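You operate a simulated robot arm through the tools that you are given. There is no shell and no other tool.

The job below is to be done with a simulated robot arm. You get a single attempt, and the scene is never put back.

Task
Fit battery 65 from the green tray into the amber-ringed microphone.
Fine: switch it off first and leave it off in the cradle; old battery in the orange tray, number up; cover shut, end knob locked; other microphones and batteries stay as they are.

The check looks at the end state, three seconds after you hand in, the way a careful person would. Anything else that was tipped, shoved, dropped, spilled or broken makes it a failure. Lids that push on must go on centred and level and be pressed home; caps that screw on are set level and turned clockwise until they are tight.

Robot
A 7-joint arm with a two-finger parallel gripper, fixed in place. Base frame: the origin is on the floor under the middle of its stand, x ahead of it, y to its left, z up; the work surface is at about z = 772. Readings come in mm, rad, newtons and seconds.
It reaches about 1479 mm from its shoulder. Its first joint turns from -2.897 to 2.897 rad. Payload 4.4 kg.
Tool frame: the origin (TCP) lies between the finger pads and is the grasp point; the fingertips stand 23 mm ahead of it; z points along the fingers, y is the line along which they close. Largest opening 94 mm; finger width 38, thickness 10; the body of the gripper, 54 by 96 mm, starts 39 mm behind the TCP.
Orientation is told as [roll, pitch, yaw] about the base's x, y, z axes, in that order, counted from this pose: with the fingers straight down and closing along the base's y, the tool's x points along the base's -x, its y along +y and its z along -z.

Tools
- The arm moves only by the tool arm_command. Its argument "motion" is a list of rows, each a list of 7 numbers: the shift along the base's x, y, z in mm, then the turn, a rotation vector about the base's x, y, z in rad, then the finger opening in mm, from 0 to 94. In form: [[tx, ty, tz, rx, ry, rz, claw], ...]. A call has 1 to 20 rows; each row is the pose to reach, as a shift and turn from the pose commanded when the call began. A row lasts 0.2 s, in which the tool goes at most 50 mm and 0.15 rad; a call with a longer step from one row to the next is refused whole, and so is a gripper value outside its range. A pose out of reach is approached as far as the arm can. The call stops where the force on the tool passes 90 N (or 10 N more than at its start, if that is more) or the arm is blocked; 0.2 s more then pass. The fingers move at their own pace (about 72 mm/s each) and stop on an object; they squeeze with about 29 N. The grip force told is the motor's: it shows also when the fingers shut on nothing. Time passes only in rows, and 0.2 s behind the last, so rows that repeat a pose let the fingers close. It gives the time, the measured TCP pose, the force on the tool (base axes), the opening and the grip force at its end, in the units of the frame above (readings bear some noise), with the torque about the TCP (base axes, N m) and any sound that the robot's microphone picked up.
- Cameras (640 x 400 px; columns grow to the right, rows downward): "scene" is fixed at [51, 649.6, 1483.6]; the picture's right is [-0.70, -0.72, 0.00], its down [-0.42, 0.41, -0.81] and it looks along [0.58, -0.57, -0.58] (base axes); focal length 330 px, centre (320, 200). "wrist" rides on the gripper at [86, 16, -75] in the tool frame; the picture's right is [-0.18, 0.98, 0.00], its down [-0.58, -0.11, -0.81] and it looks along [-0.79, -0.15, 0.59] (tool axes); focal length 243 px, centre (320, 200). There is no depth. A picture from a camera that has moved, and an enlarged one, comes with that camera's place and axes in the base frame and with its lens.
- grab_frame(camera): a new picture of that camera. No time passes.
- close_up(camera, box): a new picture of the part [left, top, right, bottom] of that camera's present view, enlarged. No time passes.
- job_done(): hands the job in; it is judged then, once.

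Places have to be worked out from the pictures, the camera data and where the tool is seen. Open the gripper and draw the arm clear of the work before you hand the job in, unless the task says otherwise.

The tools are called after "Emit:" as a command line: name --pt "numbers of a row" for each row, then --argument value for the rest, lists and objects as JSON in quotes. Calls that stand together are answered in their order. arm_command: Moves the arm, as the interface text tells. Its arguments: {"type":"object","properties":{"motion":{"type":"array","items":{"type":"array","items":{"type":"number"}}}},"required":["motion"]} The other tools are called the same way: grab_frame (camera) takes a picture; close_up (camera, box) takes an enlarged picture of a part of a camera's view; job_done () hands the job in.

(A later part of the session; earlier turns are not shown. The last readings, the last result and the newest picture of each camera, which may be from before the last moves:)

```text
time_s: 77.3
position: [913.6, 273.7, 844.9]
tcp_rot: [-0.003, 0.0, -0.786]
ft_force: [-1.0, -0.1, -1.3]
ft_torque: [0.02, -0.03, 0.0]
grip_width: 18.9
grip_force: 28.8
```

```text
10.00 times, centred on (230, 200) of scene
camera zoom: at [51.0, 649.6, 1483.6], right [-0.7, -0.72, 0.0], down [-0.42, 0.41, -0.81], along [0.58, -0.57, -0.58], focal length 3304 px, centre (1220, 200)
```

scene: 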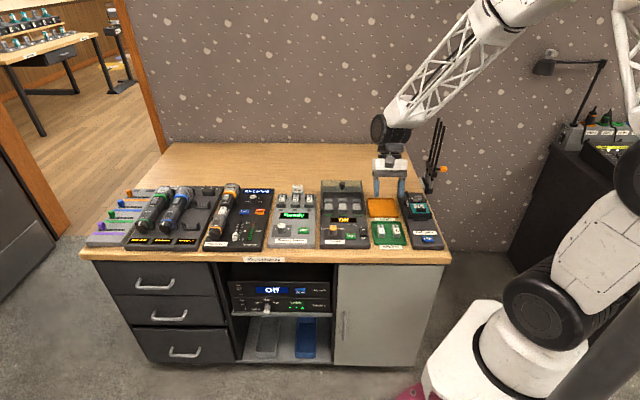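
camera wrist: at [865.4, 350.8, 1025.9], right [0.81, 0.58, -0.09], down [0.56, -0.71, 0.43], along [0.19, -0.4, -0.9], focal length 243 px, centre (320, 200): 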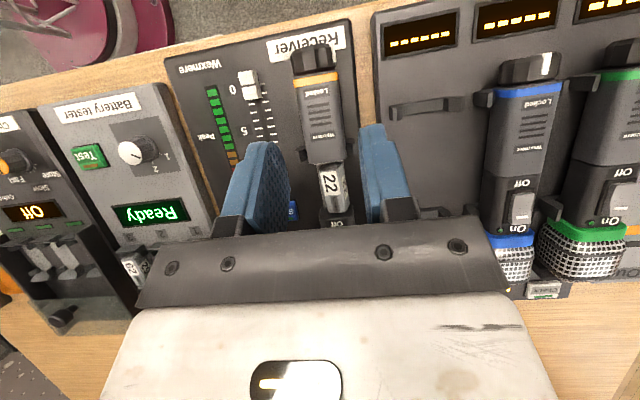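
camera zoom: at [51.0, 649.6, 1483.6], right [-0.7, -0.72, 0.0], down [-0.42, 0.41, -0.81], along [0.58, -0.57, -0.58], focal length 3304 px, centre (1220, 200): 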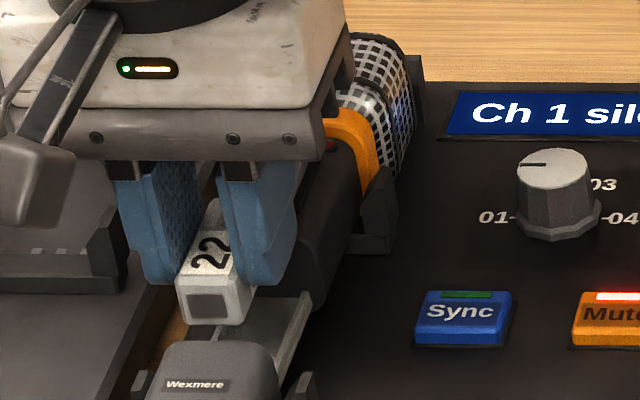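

The battery is held level and clear of the bay. I keep raising it with modest steps.

Emit:
arm_command --pt "0 0 4 0 0 0 10" --pt "0 0 10 0 0 0 10" --pt "0 0 17 0 0 0 10" --pt "0 0 25 0 0 0 10" --pt "0 0 33 0 0 0 10" --pt "0 0 41 0 0 0 10" --pt "0 0 49 0 0 0 10" --pt "0 0 57 0 0 0 10" --pt "0 0 65 0 0 0 10" --pt "0 0 73 0 0 0 10" --pt "0 0 80 0 0 0 10" --pt "0 0 85 0 0 0 10" --pt "0 0 88 0 0 0 10" --pt "0 0 88 0 0 0 10"

Emit:
grab_frame --camera "wrist"

```text
time_s: 80.3
position: [913.3, 273.2, 932.9]
tcp_rot: [-0.002, 0.002, -0.787]
ft_force: [0.6, 0.1, -1.0]
ft_torque: [-0.02, -0.01, 0.01]
grip_width: 19.2
grip_force: 29.1
```

```text
taken
camera wrist: at [863.6, 345.5, 1007.8], right [0.82, 0.57, 0.0], down [0.34, -0.49, 0.81], along [0.46, -0.67, -0.59], focal length 243 px, centre (320, 200)
```

wrist: 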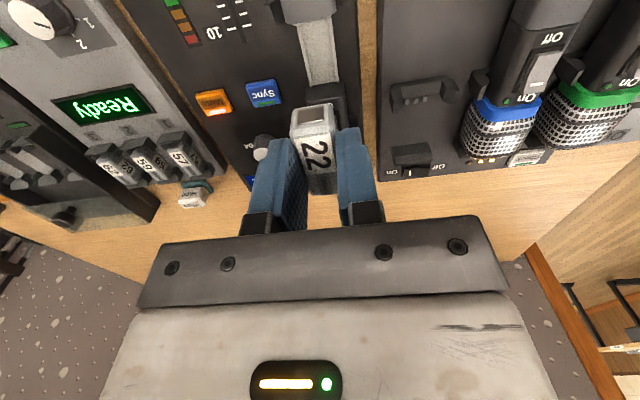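

Still held. I check the grip and the now empty bay up close.

Emit:
close_up --camera "wrist" --box '[250, 0, 400, 210]'

Emit:
close_up --camera "wrist" --box '[280, 0, 360, 110]'

Emit:
close_up --camera "scene" --box '[205, 185, 255, 225]'

```text
1.90 times, centred on (325, 105) of wrist
camera zoom: at [863.6, 345.5, 1007.8], right [0.82, 0.57, 0.0], down [0.34, -0.49, 0.81], along [0.46, -0.67, -0.59], focal length 462 px, centre (310, 381)
```

zoom: 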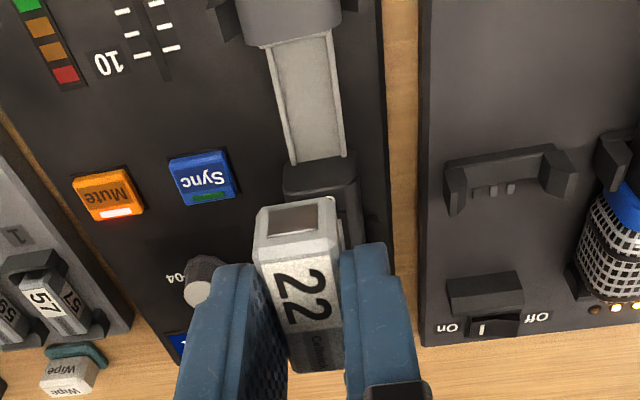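

```text
3.64 times, centred on (320, 55) of wrist
camera zoom: at [863.6, 345.5, 1007.8], right [0.82, 0.57, 0.0], down [0.34, -0.49, 0.81], along [0.46, -0.67, -0.59], focal length 882 px, centre (320, 727)
```

zoom: 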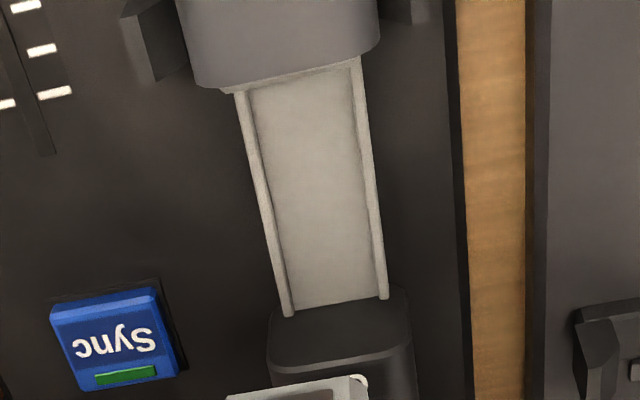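

```text
10.00 times, centred on (230, 205) of scene
camera zoom: at [51.0, 649.6, 1483.6], right [-0.7, -0.72, 0.0], down [-0.42, 0.41, -0.81], along [0.58, -0.57, -0.58], focal length 3304 px, centre (1220, 150)
```

zoom: 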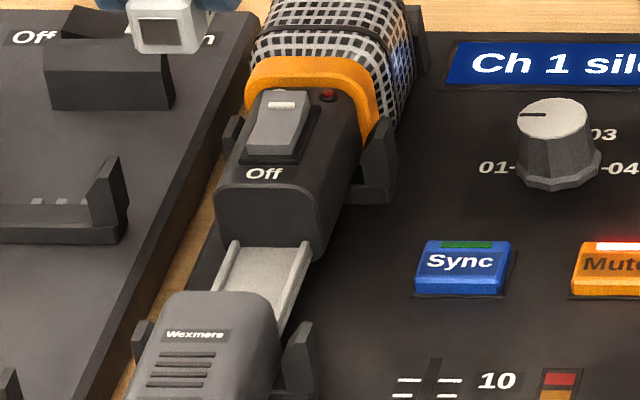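

The bay is empty and clean: an open U-tray with two low rails. I carry battery 22 to the orange tray at a gentle pace (first half).

Emit:
arm_command --pt "-4.7 -6.5 0 0 0 0 10" --pt "-11.6 -16.3 0 0 0 0 10" --pt "-20.9 -29.3 0 0 0 0 10" --pt "-32.6 -45.6 0 0 0 0 10" --pt "-44.2 -61.8 0 0 0 0 10" --pt "-55.8 -78.1 0 0 0 0 10" --pt "-67.5 -94.4 0 0 0 0 10" --pt "-79.1 -110.6 0 0 0 0 10" --pt "-90.7 -126.9 0 0 0 0 10" --pt "-102.4 -143.2 0 0 0 0 10" --pt "-114 -159.4 0 0 0 0 10" --pt "-125.6 -175.7 0 0 0 0 10" --pt "-137.3 -192 0 0 0 0 10" --pt "-148.9 -208.3 0 0 0 0 10" --pt "-160.5 -224.5 0 0 0 0 10" --pt "-172.2 -240.8 0 0 0 0 10" --pt "-183.8 -257.1 0 0 0 0 10" --pt "-190.8 -266.8 0 0 0 0 10" --pt "-194.3 -271.7 0 0 0 0 10"

Emit:
close_up --camera "wrist" --box '[250, 0, 400, 210]'

```text
time_s: 84.3
position: [717.6, 3.0, 934.7]
tcp_rot: [-0.002, -0.001, -0.785]
ft_force: [0.0, -0.1, 0.1]
ft_torque: [-0.02, -0.02, -0.04]
grip_width: 19.2
grip_force: 29.2
```

```text
1.90 times, centred on (325, 105) of wrist
camera zoom: at [668.8, 73.4, 1008.4], right [0.83, 0.56, 0.0], down [0.33, -0.49, 0.81], along [0.46, -0.67, -0.59], focal length 462 px, centre (310, 381)
```

zoom: 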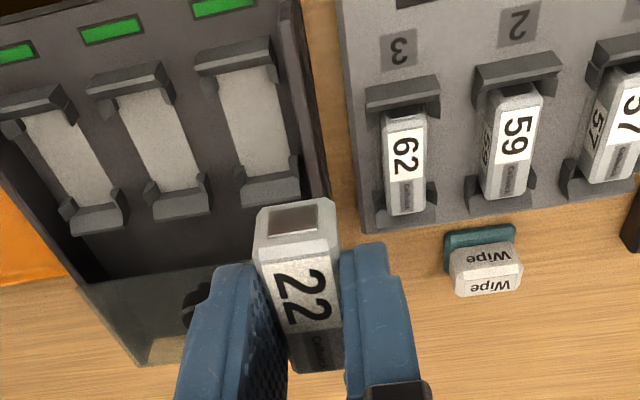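

Still firmly held. I carry on to a spot just in front of the orange tray's centre to view it.

Emit:
arm_command --pt "-5.8 -5.5 0 0 0 0 10" --pt "-14.5 -13.8 0 0 0 0 10" --pt "-26 -24.9 0 0 0 0 10" --pt "-40.5 -38.7 0 0 0 0 10" --pt "-55 -52.5 0 0 0 0 10" --pt "-69.5 -66.3 0 0 0 0 10" --pt "-83.9 -80.1 0 0 0 0 10" --pt "-98.4 -93.9 0 0 0 0 10" --pt "-112.9 -107.7 0 0 0 0 10" --pt "-127.4 -121.5 0 0 0 0 10" --pt "-141.8 -135.3 0 0 0 0 10" --pt "-153.4 -146.4 0 0 0 0 10" --pt "-160.6 -153.3 0 0 0 0 10" --pt "-163.9 -156.4 0 0 0 0 10" --pt "-163.9 -156.4 0 0 0 0 10"

Emit:
grab_frame --camera "wrist"

Emit:
close_up --camera "scene" --box '[340, 150, 450, 255]'

```text
time_s: 87.5
position: [555.4, -154.3, 934.3]
tcp_rot: [-0.002, -0.002, -0.785]
ft_force: [0.6, -0.1, 0.1]
ft_torque: [0.01, -0.03, 0.01]
grip_width: 19.1
grip_force: 29.1
```

```text
taken
camera wrist: at [506.1, -82.1, 1008.0], right [0.83, 0.56, 0.0], down [0.33, -0.49, 0.81], along [0.46, -0.67, -0.59], focal length 243 px, centre (320, 200)
```

wrist: 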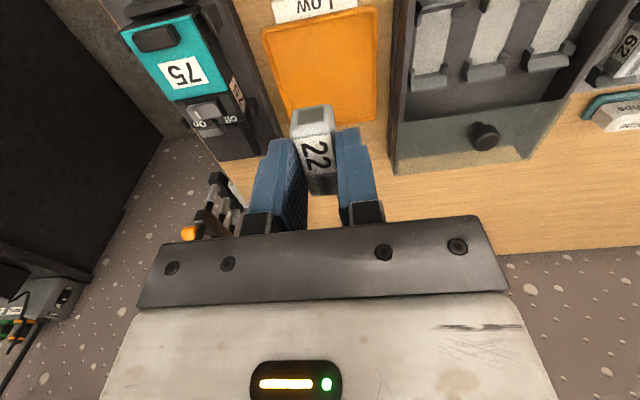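

```text
3.81 times, centred on (395, 202) of scene
camera zoom: at [51.0, 649.6, 1483.6], right [-0.7, -0.72, 0.0], down [-0.42, 0.41, -0.81], along [0.58, -0.57, -0.58], focal length 1259 px, centre (34, 190)
```

zoom: 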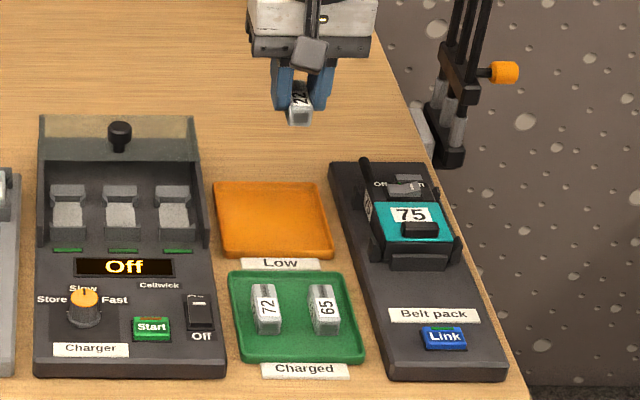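

The orange tray spans about u 490–600, v 232–335. I move over its centre and descend to z≈800.

Emit:
arm_command --pt "4 -4 0 0 0 0 10" --pt "11 -11 0 0 0 0 10" --pt "19 -19 0 0 0 0 10" --pt "26 -26 0 0 0 0 10" --pt "30.5 -30.5 -4 0 0 0 10" --pt "30.5 -30.5 -14 0 0 0 10" --pt "30.5 -30.5 -26 0 0 0 10" --pt "30.5 -30.5 -38 0 0 0 10" --pt "30.5 -30.5 -50 0 0 0 10" --pt "30.5 -30.5 -62 0 0 0 10" --pt "30.5 -30.5 -74 0 0 0 10" --pt "30.5 -30.5 -86 0 0 0 10" --pt "30.5 -30.5 -98 0 0 0 10" --pt "30.5 -30.5 -110 0 0 0 10" --pt "30.5 -30.5 -120 0 0 0 10" --pt "30.5 -30.5 -128 0 0 0 10" --pt "30.5 -30.5 -133 0 0 0 10" --pt "30.5 -30.5 -133 0 0 0 10"

Emit:
grab_frame --camera "wrist"

Emit:
close_up --camera "scene" --box '[350, 170, 430, 230]'

```text
time_s: 91.3
position: [585.2, -184.4, 801.3]
tcp_rot: [-0.001, 0.0, -0.785]
ft_force: [0.4, 0.0, -0.5]
ft_torque: [0.01, 0.04, 0.0]
grip_width: 19.1
grip_force: 29.1
```

```text
taken
camera wrist: at [535.9, -112.8, 875.6], right [0.82, 0.57, 0.0], down [0.33, -0.49, 0.81], along [0.46, -0.67, -0.59], focal length 243 px, centre (320, 200)
```

wrist: 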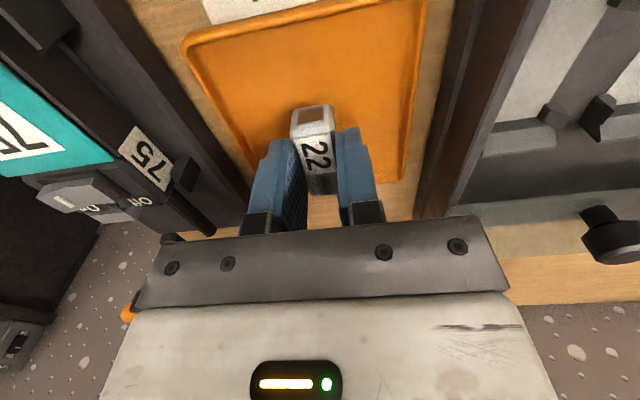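

```text
6.67 times, centred on (390, 200) of scene
camera zoom: at [51.0, 649.6, 1483.6], right [-0.7, -0.72, 0.0], down [-0.42, 0.41, -0.81], along [0.58, -0.57, -0.58], focal length 2203 px, centre (-147, 200)
```

zoom: 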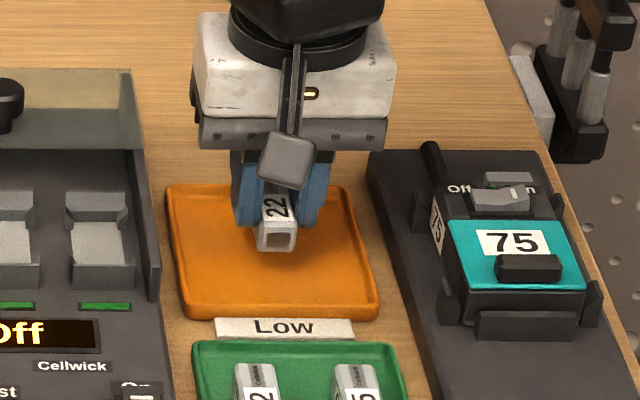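

Battery 22 hovers over the orange tray. I lower in small steps to feel the floor.

Emit:
arm_command --pt "0 0 -3 0 0 0 10" --pt "0 0 -6 0 0 0 10" --pt "0 0 -9 0 0 0 10" --pt "0 0 -11 0 0 0 10" --pt "0 0 -11 0 0 0 10"

Emit:
close_up --camera "scene" --box '[360, 185, 420, 225]'

```text
time_s: 92.5
position: [584.1, -186.6, 790.0]
tcp_rot: [-0.001, 0.001, -0.787]
ft_force: [0.5, 1.4, -0.3]
ft_torque: [-0.01, 0.02, 0.04]
grip_width: 18.9
grip_force: 28.7
```

```text
10.00 times, centred on (390, 205) of scene
camera zoom: at [51.0, 649.6, 1483.6], right [-0.7, -0.72, 0.0], down [-0.42, 0.41, -0.81], along [0.58, -0.57, -0.58], focal length 3304 px, centre (-380, 150)
```

zoom: 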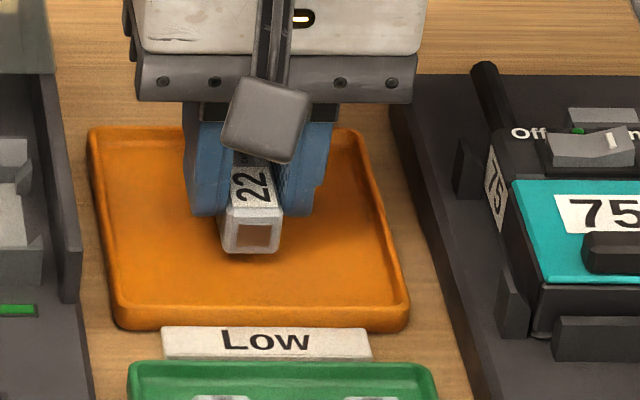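

Emit:
arm_command --pt "0 0 -1.5 0 0 0 10" --pt "0 0 -3 0 0 0 10" --pt "0 0 -3 0 0 0 10"

Emit:
close_up --camera "scene" --box '[375, 195, 400, 215]'

```text
time_s: 93.3
position: [585.2, -184.7, 787.0]
tcp_rot: [-0.001, -0.001, -0.785]
ft_force: [-0.3, -0.2, 0.5]
ft_torque: [0.0, 0.01, -0.02]
grip_width: 19.0
grip_force: 29.0
```

```text
16.00 times, centred on (388, 205) of scene
camera zoom: at [51.0, 649.6, 1483.6], right [-0.7, -0.72, 0.0], down [-0.42, 0.41, -0.81], along [0.58, -0.57, -0.58], focal length 5287 px, centre (-760, 120)
```

zoom: 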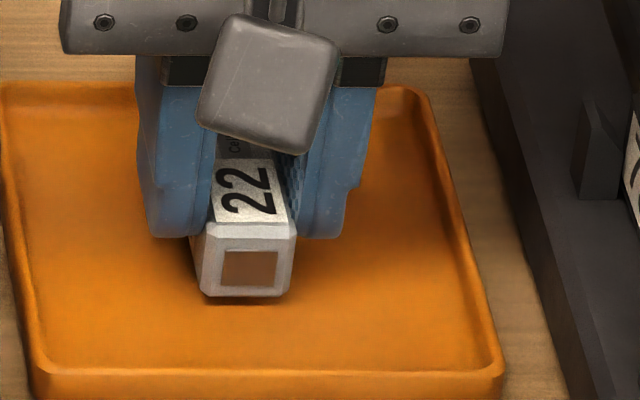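

Emit:
arm_command --pt "0 0 -1 0 0 0 10" --pt "0 0 -2 0 0 0 10" --pt "0 0 -2 0 0 0 10"

Emit:
close_up --camera "scene" --box '[375, 195, 400, 215]'

```text
time_s: 94.1
position: [585.3, -186.3, 784.6]
tcp_rot: [-0.004, 0.0, -0.785]
ft_force: [0.0, -0.4, -0.2]
ft_torque: [-0.03, 0.0, -0.01]
grip_width: 18.8
grip_force: 29.1
```

```text
16.00 times, centred on (388, 205) of scene
camera zoom: at [51.0, 649.6, 1483.6], right [-0.7, -0.72, 0.0], down [-0.42, 0.41, -0.81], along [0.58, -0.57, -0.58], focal length 5287 px, centre (-760, 120)
```

zoom: 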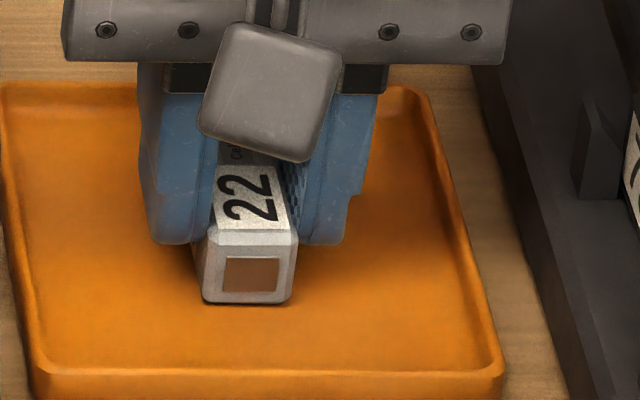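

Emit:
arm_command --pt "0 0 -0.8 0 0 0 10" --pt "0 0 -1.6 0 0 0 10" --pt "0 0 -1.6 0 0 0 10"

Emit:
close_up --camera "scene" --box '[375, 195, 400, 215]'

```text
time_s: 94.9
position: [587.2, -186.7, 784.2]
tcp_rot: [-0.001, -0.002, -0.785]
ft_force: [-1.7, 3.3, 21.6]
ft_torque: [0.06, 0.06, -0.02]
grip_width: 18.9
grip_force: 28.8
```

```text
16.00 times, centred on (388, 205) of scene
camera zoom: at [51.0, 649.6, 1483.6], right [-0.7, -0.72, 0.0], down [-0.42, 0.41, -0.81], along [0.58, -0.57, -0.58], focal length 5287 px, centre (-760, 120)
```

zoom: 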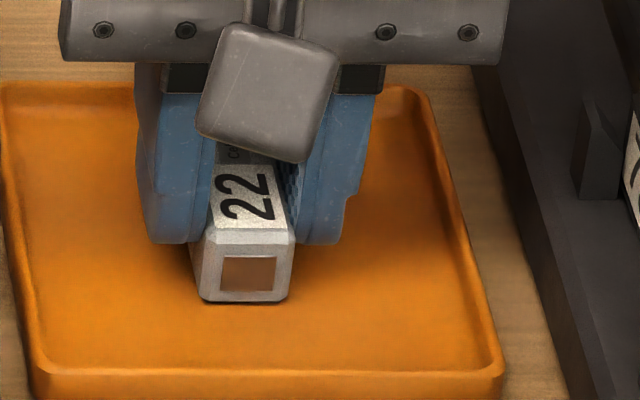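

The battery is on the tray floor (22 N). I ease up slightly, open the fingers, and lift away.

Emit:
arm_command --pt "0 0 0.8 0 0 0 10" --pt "0 0 0.8 0 0 0 22" --pt "0 0 0.8 0 0 0 28" --pt "0 0 0.8 0 0 0 32" --pt "0 0 8 0 0 0 32" --pt "0 0 25 0 0 0 32" --pt "0 0 50 0 0 0 32" --pt "0 0 80 0 0 0 32" --pt "0 0 80 0 0 0 32"

Emit:
close_up --camera "scene" --box '[360, 185, 420, 225]'

Emit:
grab_frame --camera "wrist"

```text
time_s: 96.9
position: [584.4, -185.5, 862.7]
tcp_rot: [-0.004, 0.001, -0.785]
ft_force: [-0.2, 0.6, -0.4]
ft_torque: [0.0, 0.05, -0.01]
grip_width: 32.0
grip_force: 0.1
```

```text
10.00 times, centred on (390, 205) of scene
camera zoom: at [51.0, 649.6, 1483.6], right [-0.7, -0.72, 0.0], down [-0.42, 0.41, -0.81], along [0.58, -0.57, -0.58], focal length 3304 px, centre (-380, 150)
```

zoom: 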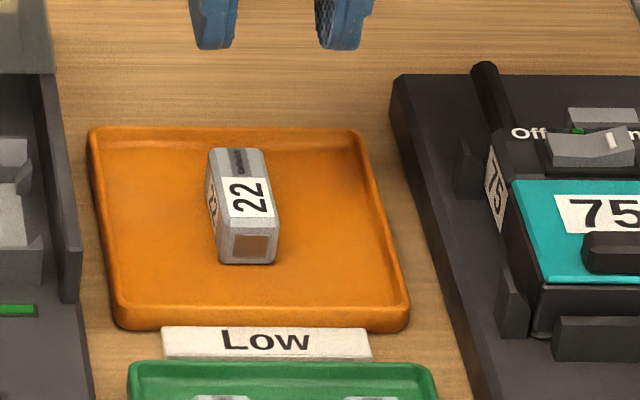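

```text
taken
camera wrist: at [534.5, -113.3, 937.0], right [0.82, 0.57, 0.0], down [0.34, -0.49, 0.81], along [0.46, -0.67, -0.59], focal length 243 px, centre (320, 200)
```

wrist: 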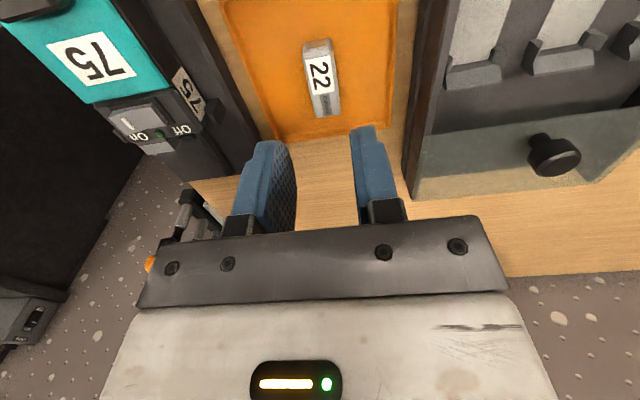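

Emit:
close_up --camera "scene" --box '[375, 195, 400, 215]'

Emit:
close_up --camera "wrist" --box '[270, 20, 370, 130]'

```text
16.00 times, centred on (388, 205) of scene
camera zoom: at [51.0, 649.6, 1483.6], right [-0.7, -0.72, 0.0], down [-0.42, 0.41, -0.81], along [0.58, -0.57, -0.58], focal length 5287 px, centre (-760, 120)
```

zoom: 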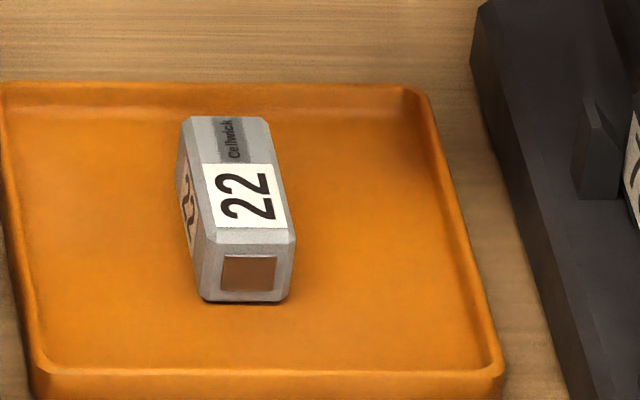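

```text
3.64 times, centred on (320, 75) of wrist
camera zoom: at [534.5, -113.3, 937.0], right [0.82, 0.57, 0.0], down [0.34, -0.49, 0.81], along [0.46, -0.67, -0.59], focal length 882 px, centre (320, 654)
```

zoom: 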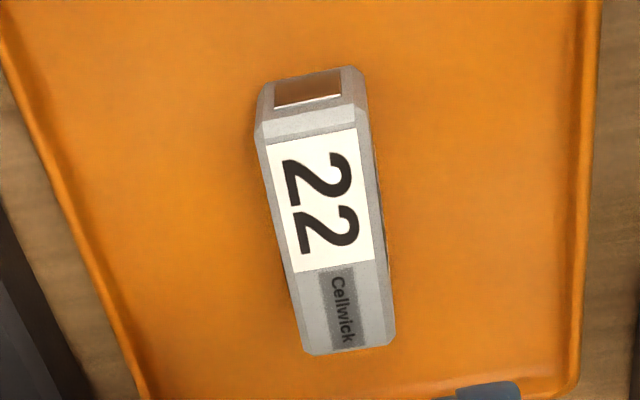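

Battery 22 lies flat in the orange tray, number up. Now I move above battery 65 in the green tray with a 24 mm opening.

Emit:
arm_command --pt "-29 20 0 0 0 0 32" --pt "-58 41 0 0 0 0 28" --pt "-87 61 0 0 0 0 24" --pt "-115.5 81.4 0 0 0 0 24" --pt "-115.5 81.4 -20 0 0 0 24" --pt "-115.5 81.4 -37 0 0 0 24" --pt "-115.5 81.4 -37 0 0 0 24"

Emit:
grab_frame --camera "wrist"

Emit:
close_up --camera "wrist" --box '[250, 60, 400, 200]'

Emit:
close_up --camera "scene" --box '[370, 205, 430, 250]'

```text
time_s: 98.5
position: [468.5, -103.3, 825.5]
tcp_rot: [-0.002, 0.001, -0.785]
ft_force: [-0.3, -0.1, 0.0]
ft_torque: [0.01, -0.01, -0.01]
grip_width: 24.0
grip_force: 0.0
```

```text
taken
camera wrist: at [420.2, -30.8, 901.1], right [0.82, 0.57, 0.0], down [0.33, -0.49, 0.81], along [0.46, -0.67, -0.59], focal length 243 px, centre (320, 200)
```

wrist: 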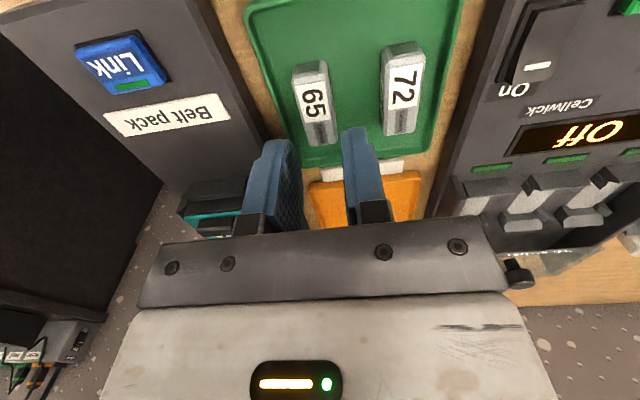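

```text
2.86 times, centred on (325, 130) of wrist
camera zoom: at [420.2, -30.8, 901.1], right [0.82, 0.57, 0.0], down [0.33, -0.49, 0.81], along [0.46, -0.67, -0.59], focal length 693 px, centre (306, 400)
```

zoom: 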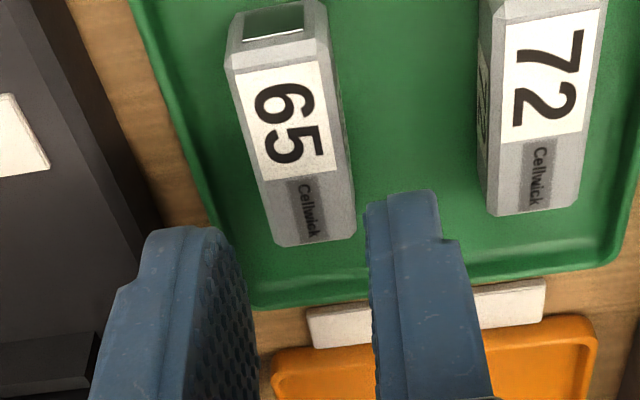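

```text
8.89 times, centred on (400, 228) of scene
camera zoom: at [51.0, 649.6, 1483.6], right [-0.7, -0.72, 0.0], down [-0.42, 0.41, -0.81], along [0.58, -0.57, -0.58], focal length 2937 px, centre (-391, -44)
```

zoom: 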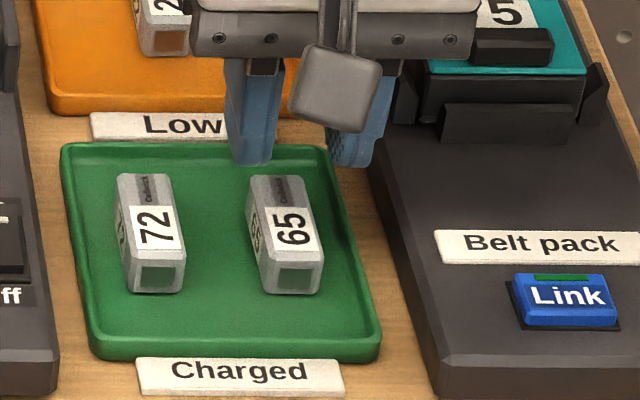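

Battery 65's centre is at v≈257.5, label rear edge at u≈408.5, as before. I fine-correct and descend until the tips just straddle it, then check.

Emit:
arm_command --pt "-0.1 -1.3 -8 0 0 0 24" --pt "-0.1 -1.3 -18 0 0 0 24" --pt "-0.1 -1.3 -26 0 0 0 24" --pt "-0.1 -1.3 -30 0 0 0 24" --pt "-0.1 -1.3 -30 0 0 0 24"

Emit:
close_up --camera "wrist" --box '[250, 60, 400, 200]'

Emit:
close_up --camera "scene" --box '[380, 210, 420, 240]'

```text
time_s: 99.7
position: [470.1, -105.6, 796.1]
tcp_rot: [-0.002, 0.0, -0.785]
ft_force: [0.6, 0.1, -0.6]
ft_torque: [0.04, 0.03, -0.02]
grip_width: 23.8
grip_force: 0.0
```

```text
2.86 times, centred on (325, 130) of wrist
camera zoom: at [421.2, -32.8, 870.9], right [0.82, 0.57, 0.0], down [0.33, -0.49, 0.81], along [0.46, -0.67, -0.59], focal length 693 px, centre (306, 400)
```

zoom: 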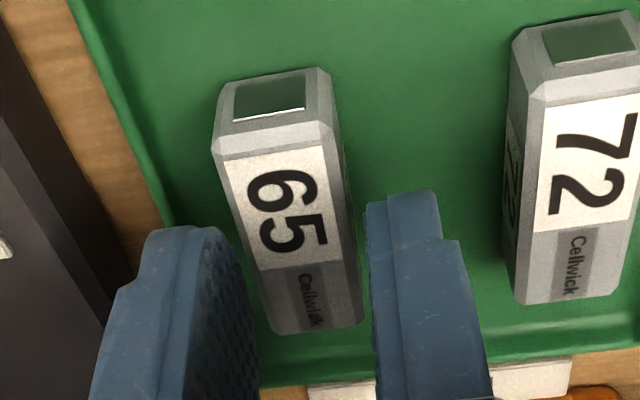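

```text
13.33 times, centred on (400, 225) of scene
camera zoom: at [51.0, 649.6, 1483.6], right [-0.7, -0.72, 0.0], down [-0.42, 0.41, -0.81], along [0.58, -0.57, -0.58], focal length 4406 px, centre (-747, -133)
```

zoom: 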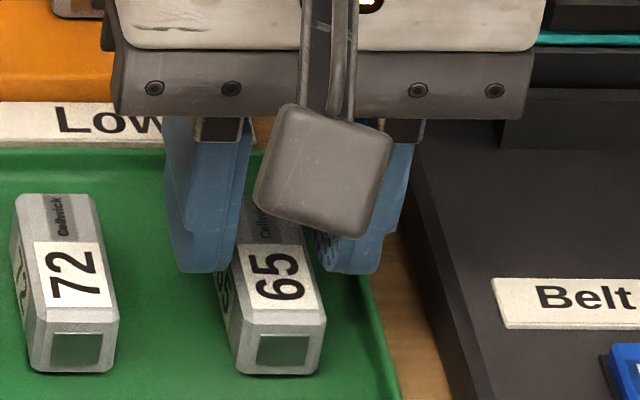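

Alignment is good with small clearance on both sides. I descend the last 9.5 mm slowly and then close.

Emit:
arm_command --pt "0 0 -3 0 0 0 24" --pt "0 0 -6 0 0 0 24" --pt "0 0 -9.5 0 0 0 24" --pt "0 0 -9.5 0 0 0 24"

Emit:
close_up --camera "wrist" --box '[250, 60, 400, 200]'

```text
time_s: 100.7
position: [468.3, -105.1, 786.8]
tcp_rot: [-0.002, 0.001, -0.787]
ft_force: [-0.4, -0.2, -0.9]
ft_torque: [-0.03, -0.03, 0.01]
grip_width: 24.0
grip_force: 0.1
```

```text
2.86 times, centred on (325, 130) of wrist
camera zoom: at [420.6, -33.0, 861.1], right [0.82, 0.57, 0.0], down [0.33, -0.49, 0.81], along [0.46, -0.67, -0.59], focal length 693 px, centre (306, 400)
```

zoom: 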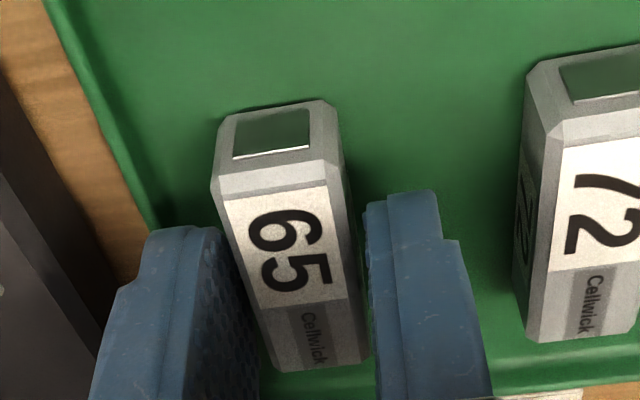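

Emit:
arm_command --pt "0 0 0 0 0 0 20" --pt "0 0 0 0 0 0 12" --pt "0 0 0 0 0 0 10" --pt "0 0 0 0 0 0 10"

Emit:
close_up --camera "wrist" --box '[250, 60, 400, 200]'

```text
time_s: 101.7
position: [469.3, -106.3, 787.2]
tcp_rot: [-0.003, 0.0, -0.786]
ft_force: [0.6, 0.4, 0.1]
ft_torque: [-0.01, 0.01, 0.02]
grip_width: 18.9
grip_force: 29.1
```

```text
2.86 times, centred on (325, 130) of wrist
camera zoom: at [420.6, -33.0, 861.2], right [0.82, 0.57, 0.0], down [0.33, -0.49, 0.81], along [0.46, -0.67, -0.59], focal length 693 px, centre (306, 400)
```

zoom: 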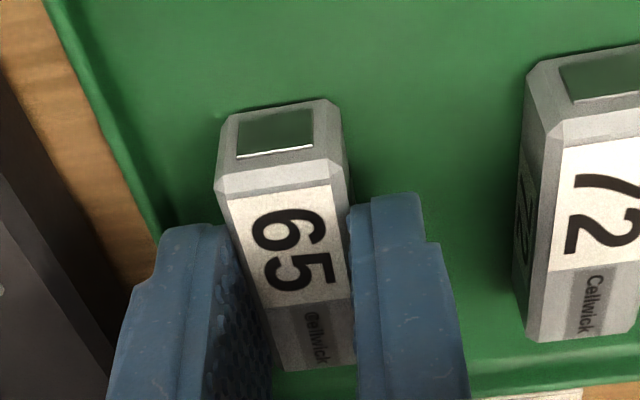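

Battery 65 is gripped (18.9 mm). I lift it gently to travel height.

Emit:
arm_command --pt "0 0 1.5 0 0 0 10" --pt "0 0 4 0 0 0 10" --pt "0 0 8 0 0 0 10" --pt "0 0 13 0 0 0 10" --pt "0 0 20 0 0 0 10" --pt "0 0 28 0 0 0 10" --pt "0 0 37 0 0 0 10" --pt "0 0 47 0 0 0 10" --pt "0 0 57 0 0 0 10" --pt "0 0 67 0 0 0 10" --pt "0 0 77 0 0 0 10" --pt "0 0 87 0 0 0 10" --pt "0 0 97 0 0 0 10" --pt "0 0 107 0 0 0 10" --pt "0 0 117 0 0 0 10" --pt "0 0 127 0 0 0 10" --pt "0 0 136 0 0 0 10" --pt "0 0 143 0 0 0 10" --pt "0 0 148 0 0 0 10" --pt "0 0 148 0 0 0 10"

Emit:
close_up --camera "wrist" --box '[250, 60, 400, 200]'

Emit:
close_up --camera "scene" --box '[355, 170, 445, 255]'

```text
time_s: 105.9
position: [469.9, -104.9, 935.0]
tcp_rot: [-0.004, 0.0, -0.786]
ft_force: [-1.4, -0.4, -0.1]
ft_torque: [0.0, 0.04, 0.03]
grip_width: 18.9
grip_force: 29.5
```

```text
2.86 times, centred on (325, 130) of wrist
camera zoom: at [421.1, -32.9, 1009.0], right [0.82, 0.57, 0.0], down [0.33, -0.49, 0.81], along [0.46, -0.67, -0.59], focal length 693 px, centre (306, 400)
```

zoom: 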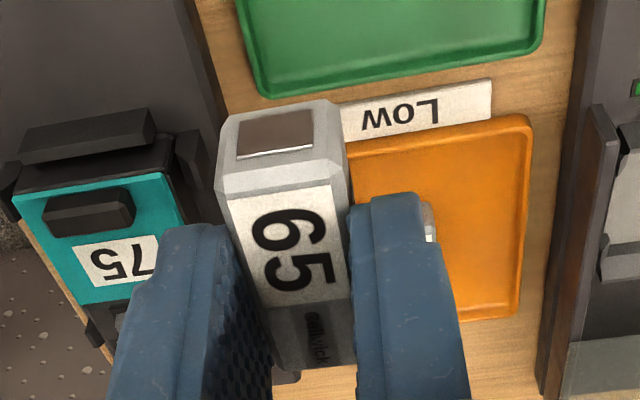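

```text
4.71 times, centred on (400, 212) of scene
camera zoom: at [51.0, 649.6, 1483.6], right [-0.7, -0.72, 0.0], down [-0.42, 0.41, -0.81], along [0.58, -0.57, -0.58], focal length 1555 px, centre (-56, 141)
```

zoom: 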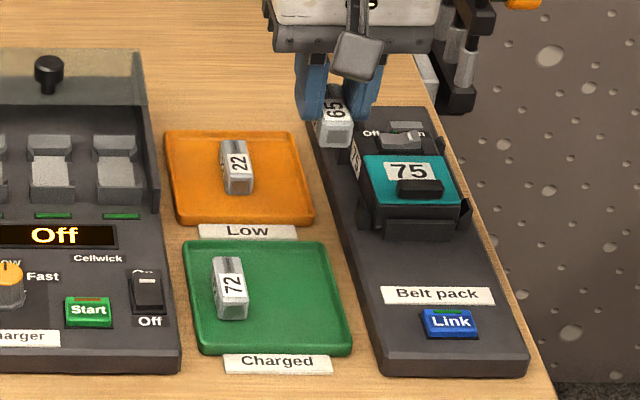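

Battery 65 is secure; 72 and 22 are undisturbed. I carry 65 toward the mic at the same gentle pace (first half).

Emit:
arm_command --pt "6.1 5.2 0 0 0 0 10" --pt "15.2 13 0 0 0 0 10" --pt "27.4 23.4 0 0 0 0 10" --pt "42.6 36.4 0 0 0 0 10" --pt "57.8 49.3 0 0 0 0 10" --pt "73 62.3 0 0 0 0 10" --pt "88.2 75.3 0 0 0 0 10" --pt "103.4 88.3 0 0 0 0 10" --pt "118.7 101.3 0 0 0 0 10" --pt "133.9 114.2 0 0 0 0 10" --pt "149.1 127.2 0 0 0 0 10" --pt "164.3 140.2 0 0 0 0 10" --pt "179.5 153.2 0 0 0 0 10" --pt "194.7 166.2 0 0 0 0 10" --pt "209.9 179.2 0 0 0 0 10" --pt "225.1 192.1 0 0 0 0 10" --pt "240.4 205.1 0 0 0 0 10" --pt "249.5 212.9 0 0 0 0 10" --pt "254 216.8 0 0 0 0 10"

Emit:
close_up --camera "wrist" --box '[250, 60, 400, 200]'

```text
time_s: 109.9
position: [723.5, 111.3, 932.8]
tcp_rot: [-0.001, 0.001, -0.786]
ft_force: [-0.4, 0.7, -0.2]
ft_torque: [-0.02, -0.06, 0.0]
grip_width: 18.8
grip_force: 28.4
```

```text
2.86 times, centred on (325, 130) of wrist
camera zoom: at [674.7, 183.7, 1008.4], right [0.83, 0.56, 0.0], down [0.33, -0.49, 0.81], along [0.46, -0.67, -0.59], focal length 693 px, centre (306, 400)
```

zoom: 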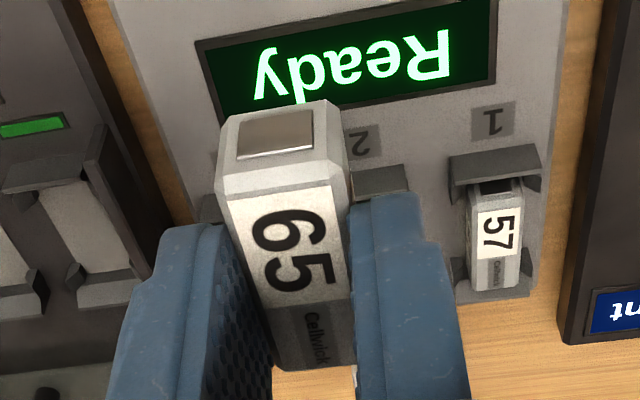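

Emit:
arm_command --pt "6.1 5.2 0 0 0 0 10" --pt "15.2 13 0 0 0 0 10" --pt "27.4 23.4 0 0 0 0 10" --pt "42.6 36.4 0 0 0 0 10" --pt "57.8 49.3 0 0 0 0 10" --pt "73 62.3 0 0 0 0 10" --pt "88.2 75.3 0 0 0 0 10" --pt "103.4 88.3 0 0 0 0 10" --pt "118.6 101.3 0 0 0 0 10" --pt "133.8 114.3 0 0 0 0 10" --pt "149 127.3 0 0 0 0 10" --pt "162.7 138.9 0 0 0 0 10" --pt "174.9 149.3 0 0 0 0 10" --pt "182.5 155.8 0 0 0 0 10" --pt "188.4 160.9 0 0 0 0 10" --pt "188.4 160.9 0 0 0 0 10"

Emit:
grab_frame --camera "wrist"

Emit:
close_up --camera "wrist" --box '[250, 0, 400, 200]'

Emit:
close_up --camera "scene" --box '[200, 160, 265, 230]'

```text
time_s: 113.3
position: [912.3, 273.2, 934.3]
tcp_rot: [-0.001, 0.001, -0.787]
ft_force: [-0.3, 0.4, -0.1]
ft_torque: [0.0, 0.01, 0.0]
grip_width: 18.8
grip_force: 28.4
```

```text
taken
camera wrist: at [863.3, 345.5, 1009.0], right [0.82, 0.57, 0.0], down [0.33, -0.49, 0.81], along [0.46, -0.67, -0.59], focal length 243 px, centre (320, 200)
```

wrist: 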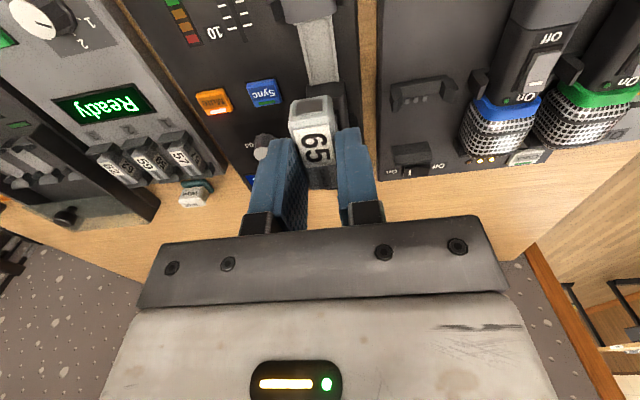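

```text
2.00 times, centred on (325, 100) of wrist
camera zoom: at [863.3, 345.5, 1009.0], right [0.82, 0.57, 0.0], down [0.33, -0.49, 0.81], along [0.46, -0.67, -0.59], focal length 485 px, centre (310, 400)
```

zoom: 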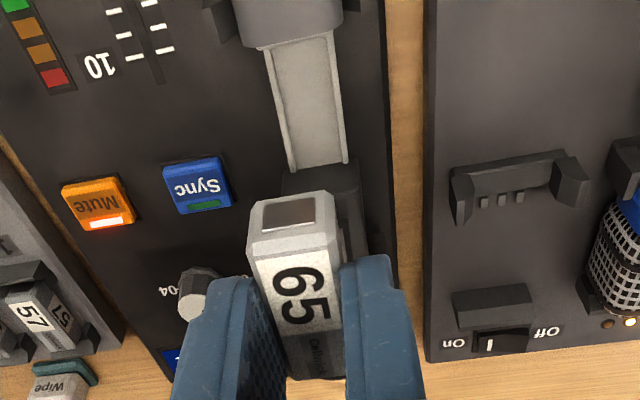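

```text
5.71 times, centred on (232, 195) of scene
camera zoom: at [51.0, 649.6, 1483.6], right [-0.7, -0.72, 0.0], down [-0.42, 0.41, -0.81], along [0.58, -0.57, -0.58], focal length 1888 px, centre (820, 229)
```

zoom: 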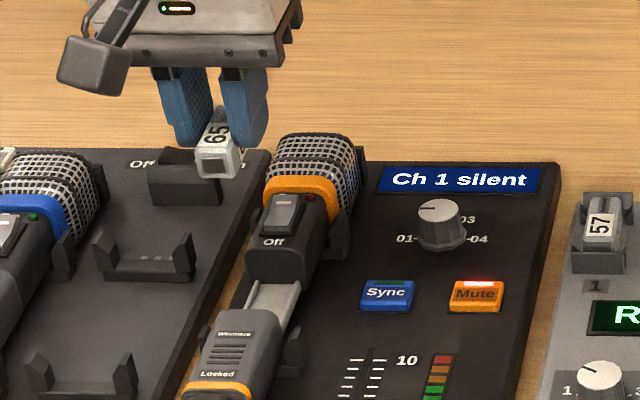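

Battery 65 is over the bay (bay centre v≈838.4, gap u≈427–478). I shift 1.3 mm toward the head and lower until the battery is just above the mic.

Emit:
arm_command --pt "0.5 -0.5 -4 0 0 0 10" --pt "0.9 -0.9 -11 0 0 0 10" --pt "0.9 -0.9 -20 0 0 0 10" --pt "0.9 -0.9 -30 0 0 0 10" --pt "0.9 -0.9 -40 0 0 0 10" --pt "0.9 -0.9 -50 0 0 0 10" --pt "0.9 -0.9 -60 0 0 0 10" --pt "0.9 -0.9 -68 0 0 0 10" --pt "0.9 -0.9 -75 0 0 0 10" --pt "0.9 -0.9 -80 0 0 0 10" --pt "0.9 -0.9 -83 0 0 0 10" --pt "0.9 -0.9 -83 0 0 0 10"

Emit:
close_up --camera "wrist" --box '[250, 60, 400, 200]'

Emit:
close_up --camera "scene" --box '[210, 185, 250, 215]'

```text
time_s: 115.9
position: [912.8, 272.4, 851.7]
tcp_rot: [-0.002, -0.001, -0.786]
ft_force: [0.5, 0.6, -1.0]
ft_torque: [0.01, 0.01, 0.0]
grip_width: 18.8
grip_force: 28.5
```

```text
2.86 times, centred on (325, 130) of wrist
camera zoom: at [864.0, 344.6, 925.4], right [0.82, 0.57, 0.0], down [0.34, -0.49, 0.81], along [0.46, -0.67, -0.59], focal length 693 px, centre (306, 400)
```

zoom: 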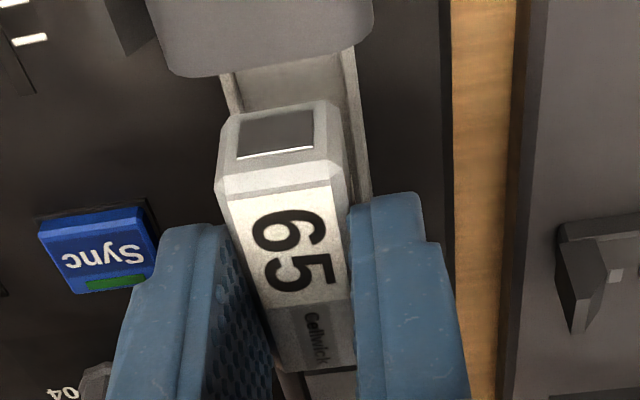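

```text
13.33 times, centred on (230, 200) of scene
camera zoom: at [51.0, 649.6, 1483.6], right [-0.7, -0.72, 0.0], down [-0.42, 0.41, -0.81], along [0.58, -0.57, -0.58], focal length 4406 px, centre (1520, 200)
```

zoom: 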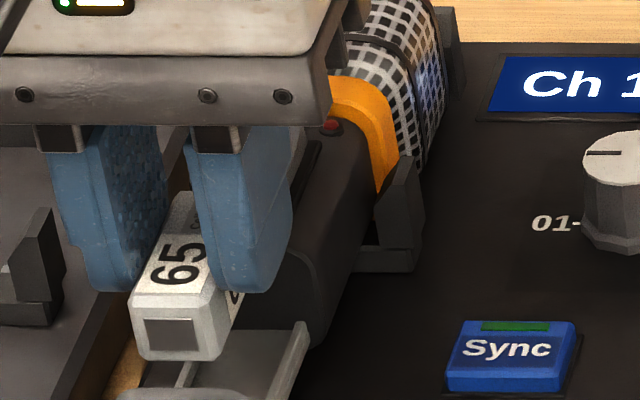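

The battery is centred over the rails within a millimetre. I lower it to the rail tops in small steps.

Emit:
arm_command --pt "-0.3 -0.3 -3 0 0 0 10" --pt "-0.3 -0.3 -6 0 0 0 10" --pt "-0.3 -0.3 -9 0 0 0 10" --pt "-0.3 -0.3 -12 0 0 0 10" --pt "-0.3 -0.3 -15 0 0 0 10" --pt "-0.3 -0.3 -18 0 0 0 10" --pt "-0.3 -0.3 -20 0 0 0 10" --pt "-0.3 -0.3 -20 0 0 0 10"

Emit:
close_up --camera "wrist" --box '[250, 60, 400, 200]'

Emit:
close_up --camera "scene" --box '[210, 190, 245, 220]'

```text
time_s: 117.7
position: [912.7, 271.8, 832.1]
tcp_rot: [-0.001, -0.001, -0.786]
ft_force: [1.0, 0.3, -0.2]
ft_torque: [0.0, -0.01, -0.01]
grip_width: 18.8
grip_force: 29.0
```

```text
2.86 times, centred on (325, 130) of wrist
camera zoom: at [863.8, 344.3, 906.4], right [0.82, 0.57, 0.0], down [0.33, -0.49, 0.81], along [0.46, -0.67, -0.59], focal length 693 px, centre (306, 400)
```

zoom: 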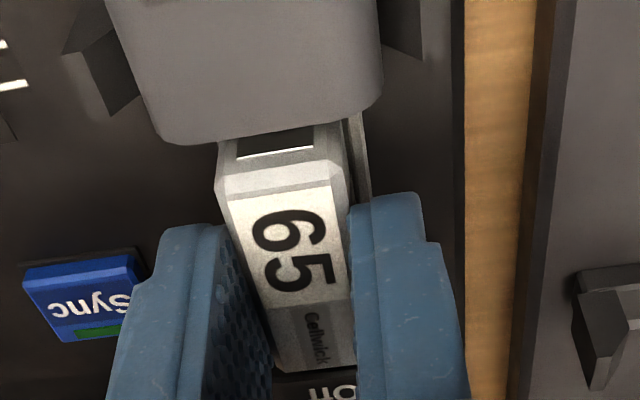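

```text
13.33 times, centred on (228, 205) of scene
camera zoom: at [51.0, 649.6, 1483.6], right [-0.7, -0.72, 0.0], down [-0.42, 0.41, -0.81], along [0.58, -0.57, -0.58], focal length 4406 px, centre (1553, 133)
```

zoom: 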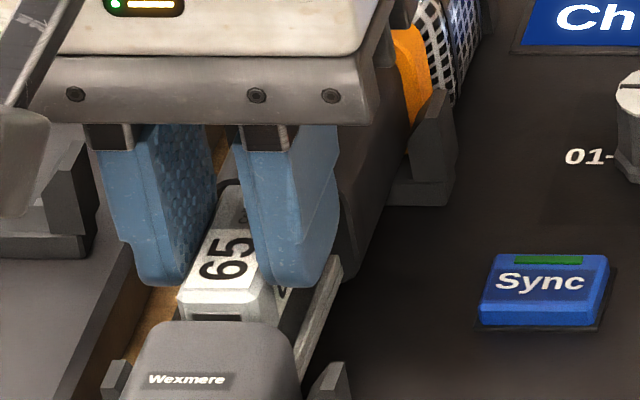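

Emit:
arm_command --pt "0 0 -1.5 0 0 0 10" --pt "0 0 -3 0 0 0 10" --pt "0 0 -4.5 0 0 0 10" --pt "0 0 -4.5 0 0 0 10"

```text
time_s: 118.7
position: [912.2, 271.1, 826.8]
tcp_rot: [-0.002, 0.0, -0.785]
ft_force: [-0.6, 0.6, -0.1]
ft_torque: [0.02, 0.01, -0.02]
grip_width: 18.9
grip_force: 28.7
```

No contact so far, the bottom is at the rail tops. I continue down.

Emit:
arm_command --pt "0 0 -1 0 0 0 10" --pt "0 0 -2 0 0 0 10" --pt "0 0 -3 0 0 0 10" --pt "0 0 -3 0 0 0 10"

Emit:
close_up --camera "wrist" --box '[250, 60, 400, 200]'

Emit:
close_up --camera "scene" --box '[210, 190, 245, 220]'

```text
time_s: 119.7
position: [912.6, 272.4, 824.2]
tcp_rot: [-0.001, -0.001, -0.784]
ft_force: [0.6, 0.9, -0.2]
ft_torque: [0.01, 0.02, 0.02]
grip_width: 18.9
grip_force: 29.0
```

```text
2.86 times, centred on (325, 130) of wrist
camera zoom: at [863.6, 343.6, 897.9], right [0.82, 0.57, 0.0], down [0.33, -0.49, 0.81], along [0.46, -0.67, -0.59], focal length 693 px, centre (306, 400)
```

zoom: 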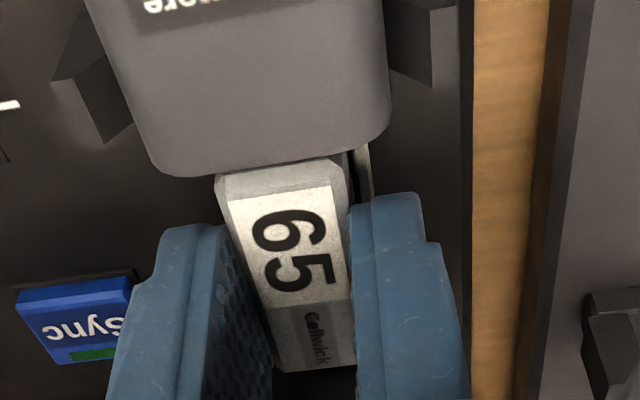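

```text
13.33 times, centred on (228, 205) of scene
camera zoom: at [51.0, 649.6, 1483.6], right [-0.7, -0.72, 0.0], down [-0.42, 0.41, -0.81], along [0.58, -0.57, -0.58], focal length 4406 px, centre (1553, 133)
```

zoom: 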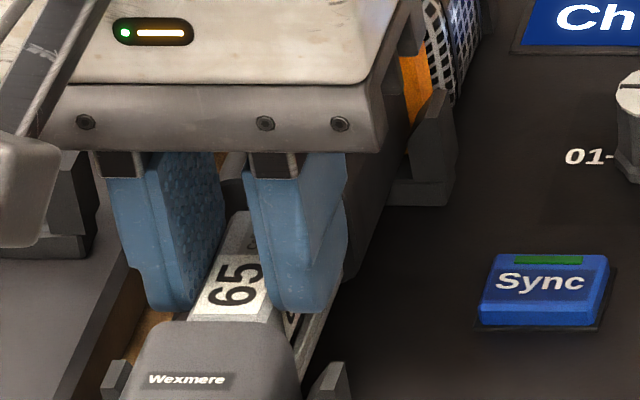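

Emit:
arm_command --pt "0 0 -0.8 0 0 0 10" --pt "0 0 -1.6 0 0 0 10" --pt "0 0 -1.6 0 0 0 10"

```text
time_s: 120.5
position: [912.3, 270.4, 821.5]
tcp_rot: [-0.001, -0.001, -0.785]
ft_force: [-1.3, 0.0, -1.5]
ft_torque: [0.0, -0.02, -0.01]
grip_width: 18.8
grip_force: 28.9
```

Emit:
arm_command --pt "0 0 -0.7 0 0 0 10" --pt "0 0 -1.4 0 0 0 10" --pt "0 0 -1.4 0 0 0 10"

Emit:
close_up --camera "wrist" --box '[250, 60, 400, 200]'

```text
time_s: 121.3
position: [912.8, 271.5, 820.9]
tcp_rot: [-0.002, -0.001, -0.787]
ft_force: [-1.1, 0.2, -0.6]
ft_torque: [0.01, -0.04, -0.01]
grip_width: 18.8
grip_force: 29.3
```

```text
2.86 times, centred on (325, 130) of wrist
camera zoom: at [864.3, 343.6, 895.7], right [0.82, 0.57, 0.0], down [0.33, -0.49, 0.81], along [0.46, -0.67, -0.59], focal length 693 px, centre (306, 400)
```

zoom: 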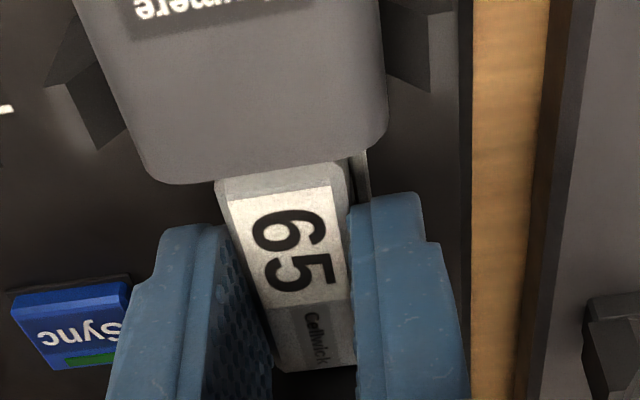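

Emit:
arm_command --pt "0 0 -0.6 0 0 0 10" --pt "0 0 -1.2 0 0 0 10" --pt "0 0 -1.2 0 0 0 10"

```text
time_s: 122.1
position: [913.3, 272.0, 820.3]
tcp_rot: [0.0, -0.002, -0.784]
ft_force: [0.0, -2.9, 13.3]
ft_torque: [0.01, 0.04, -0.04]
grip_width: 18.7
grip_force: 28.7
```

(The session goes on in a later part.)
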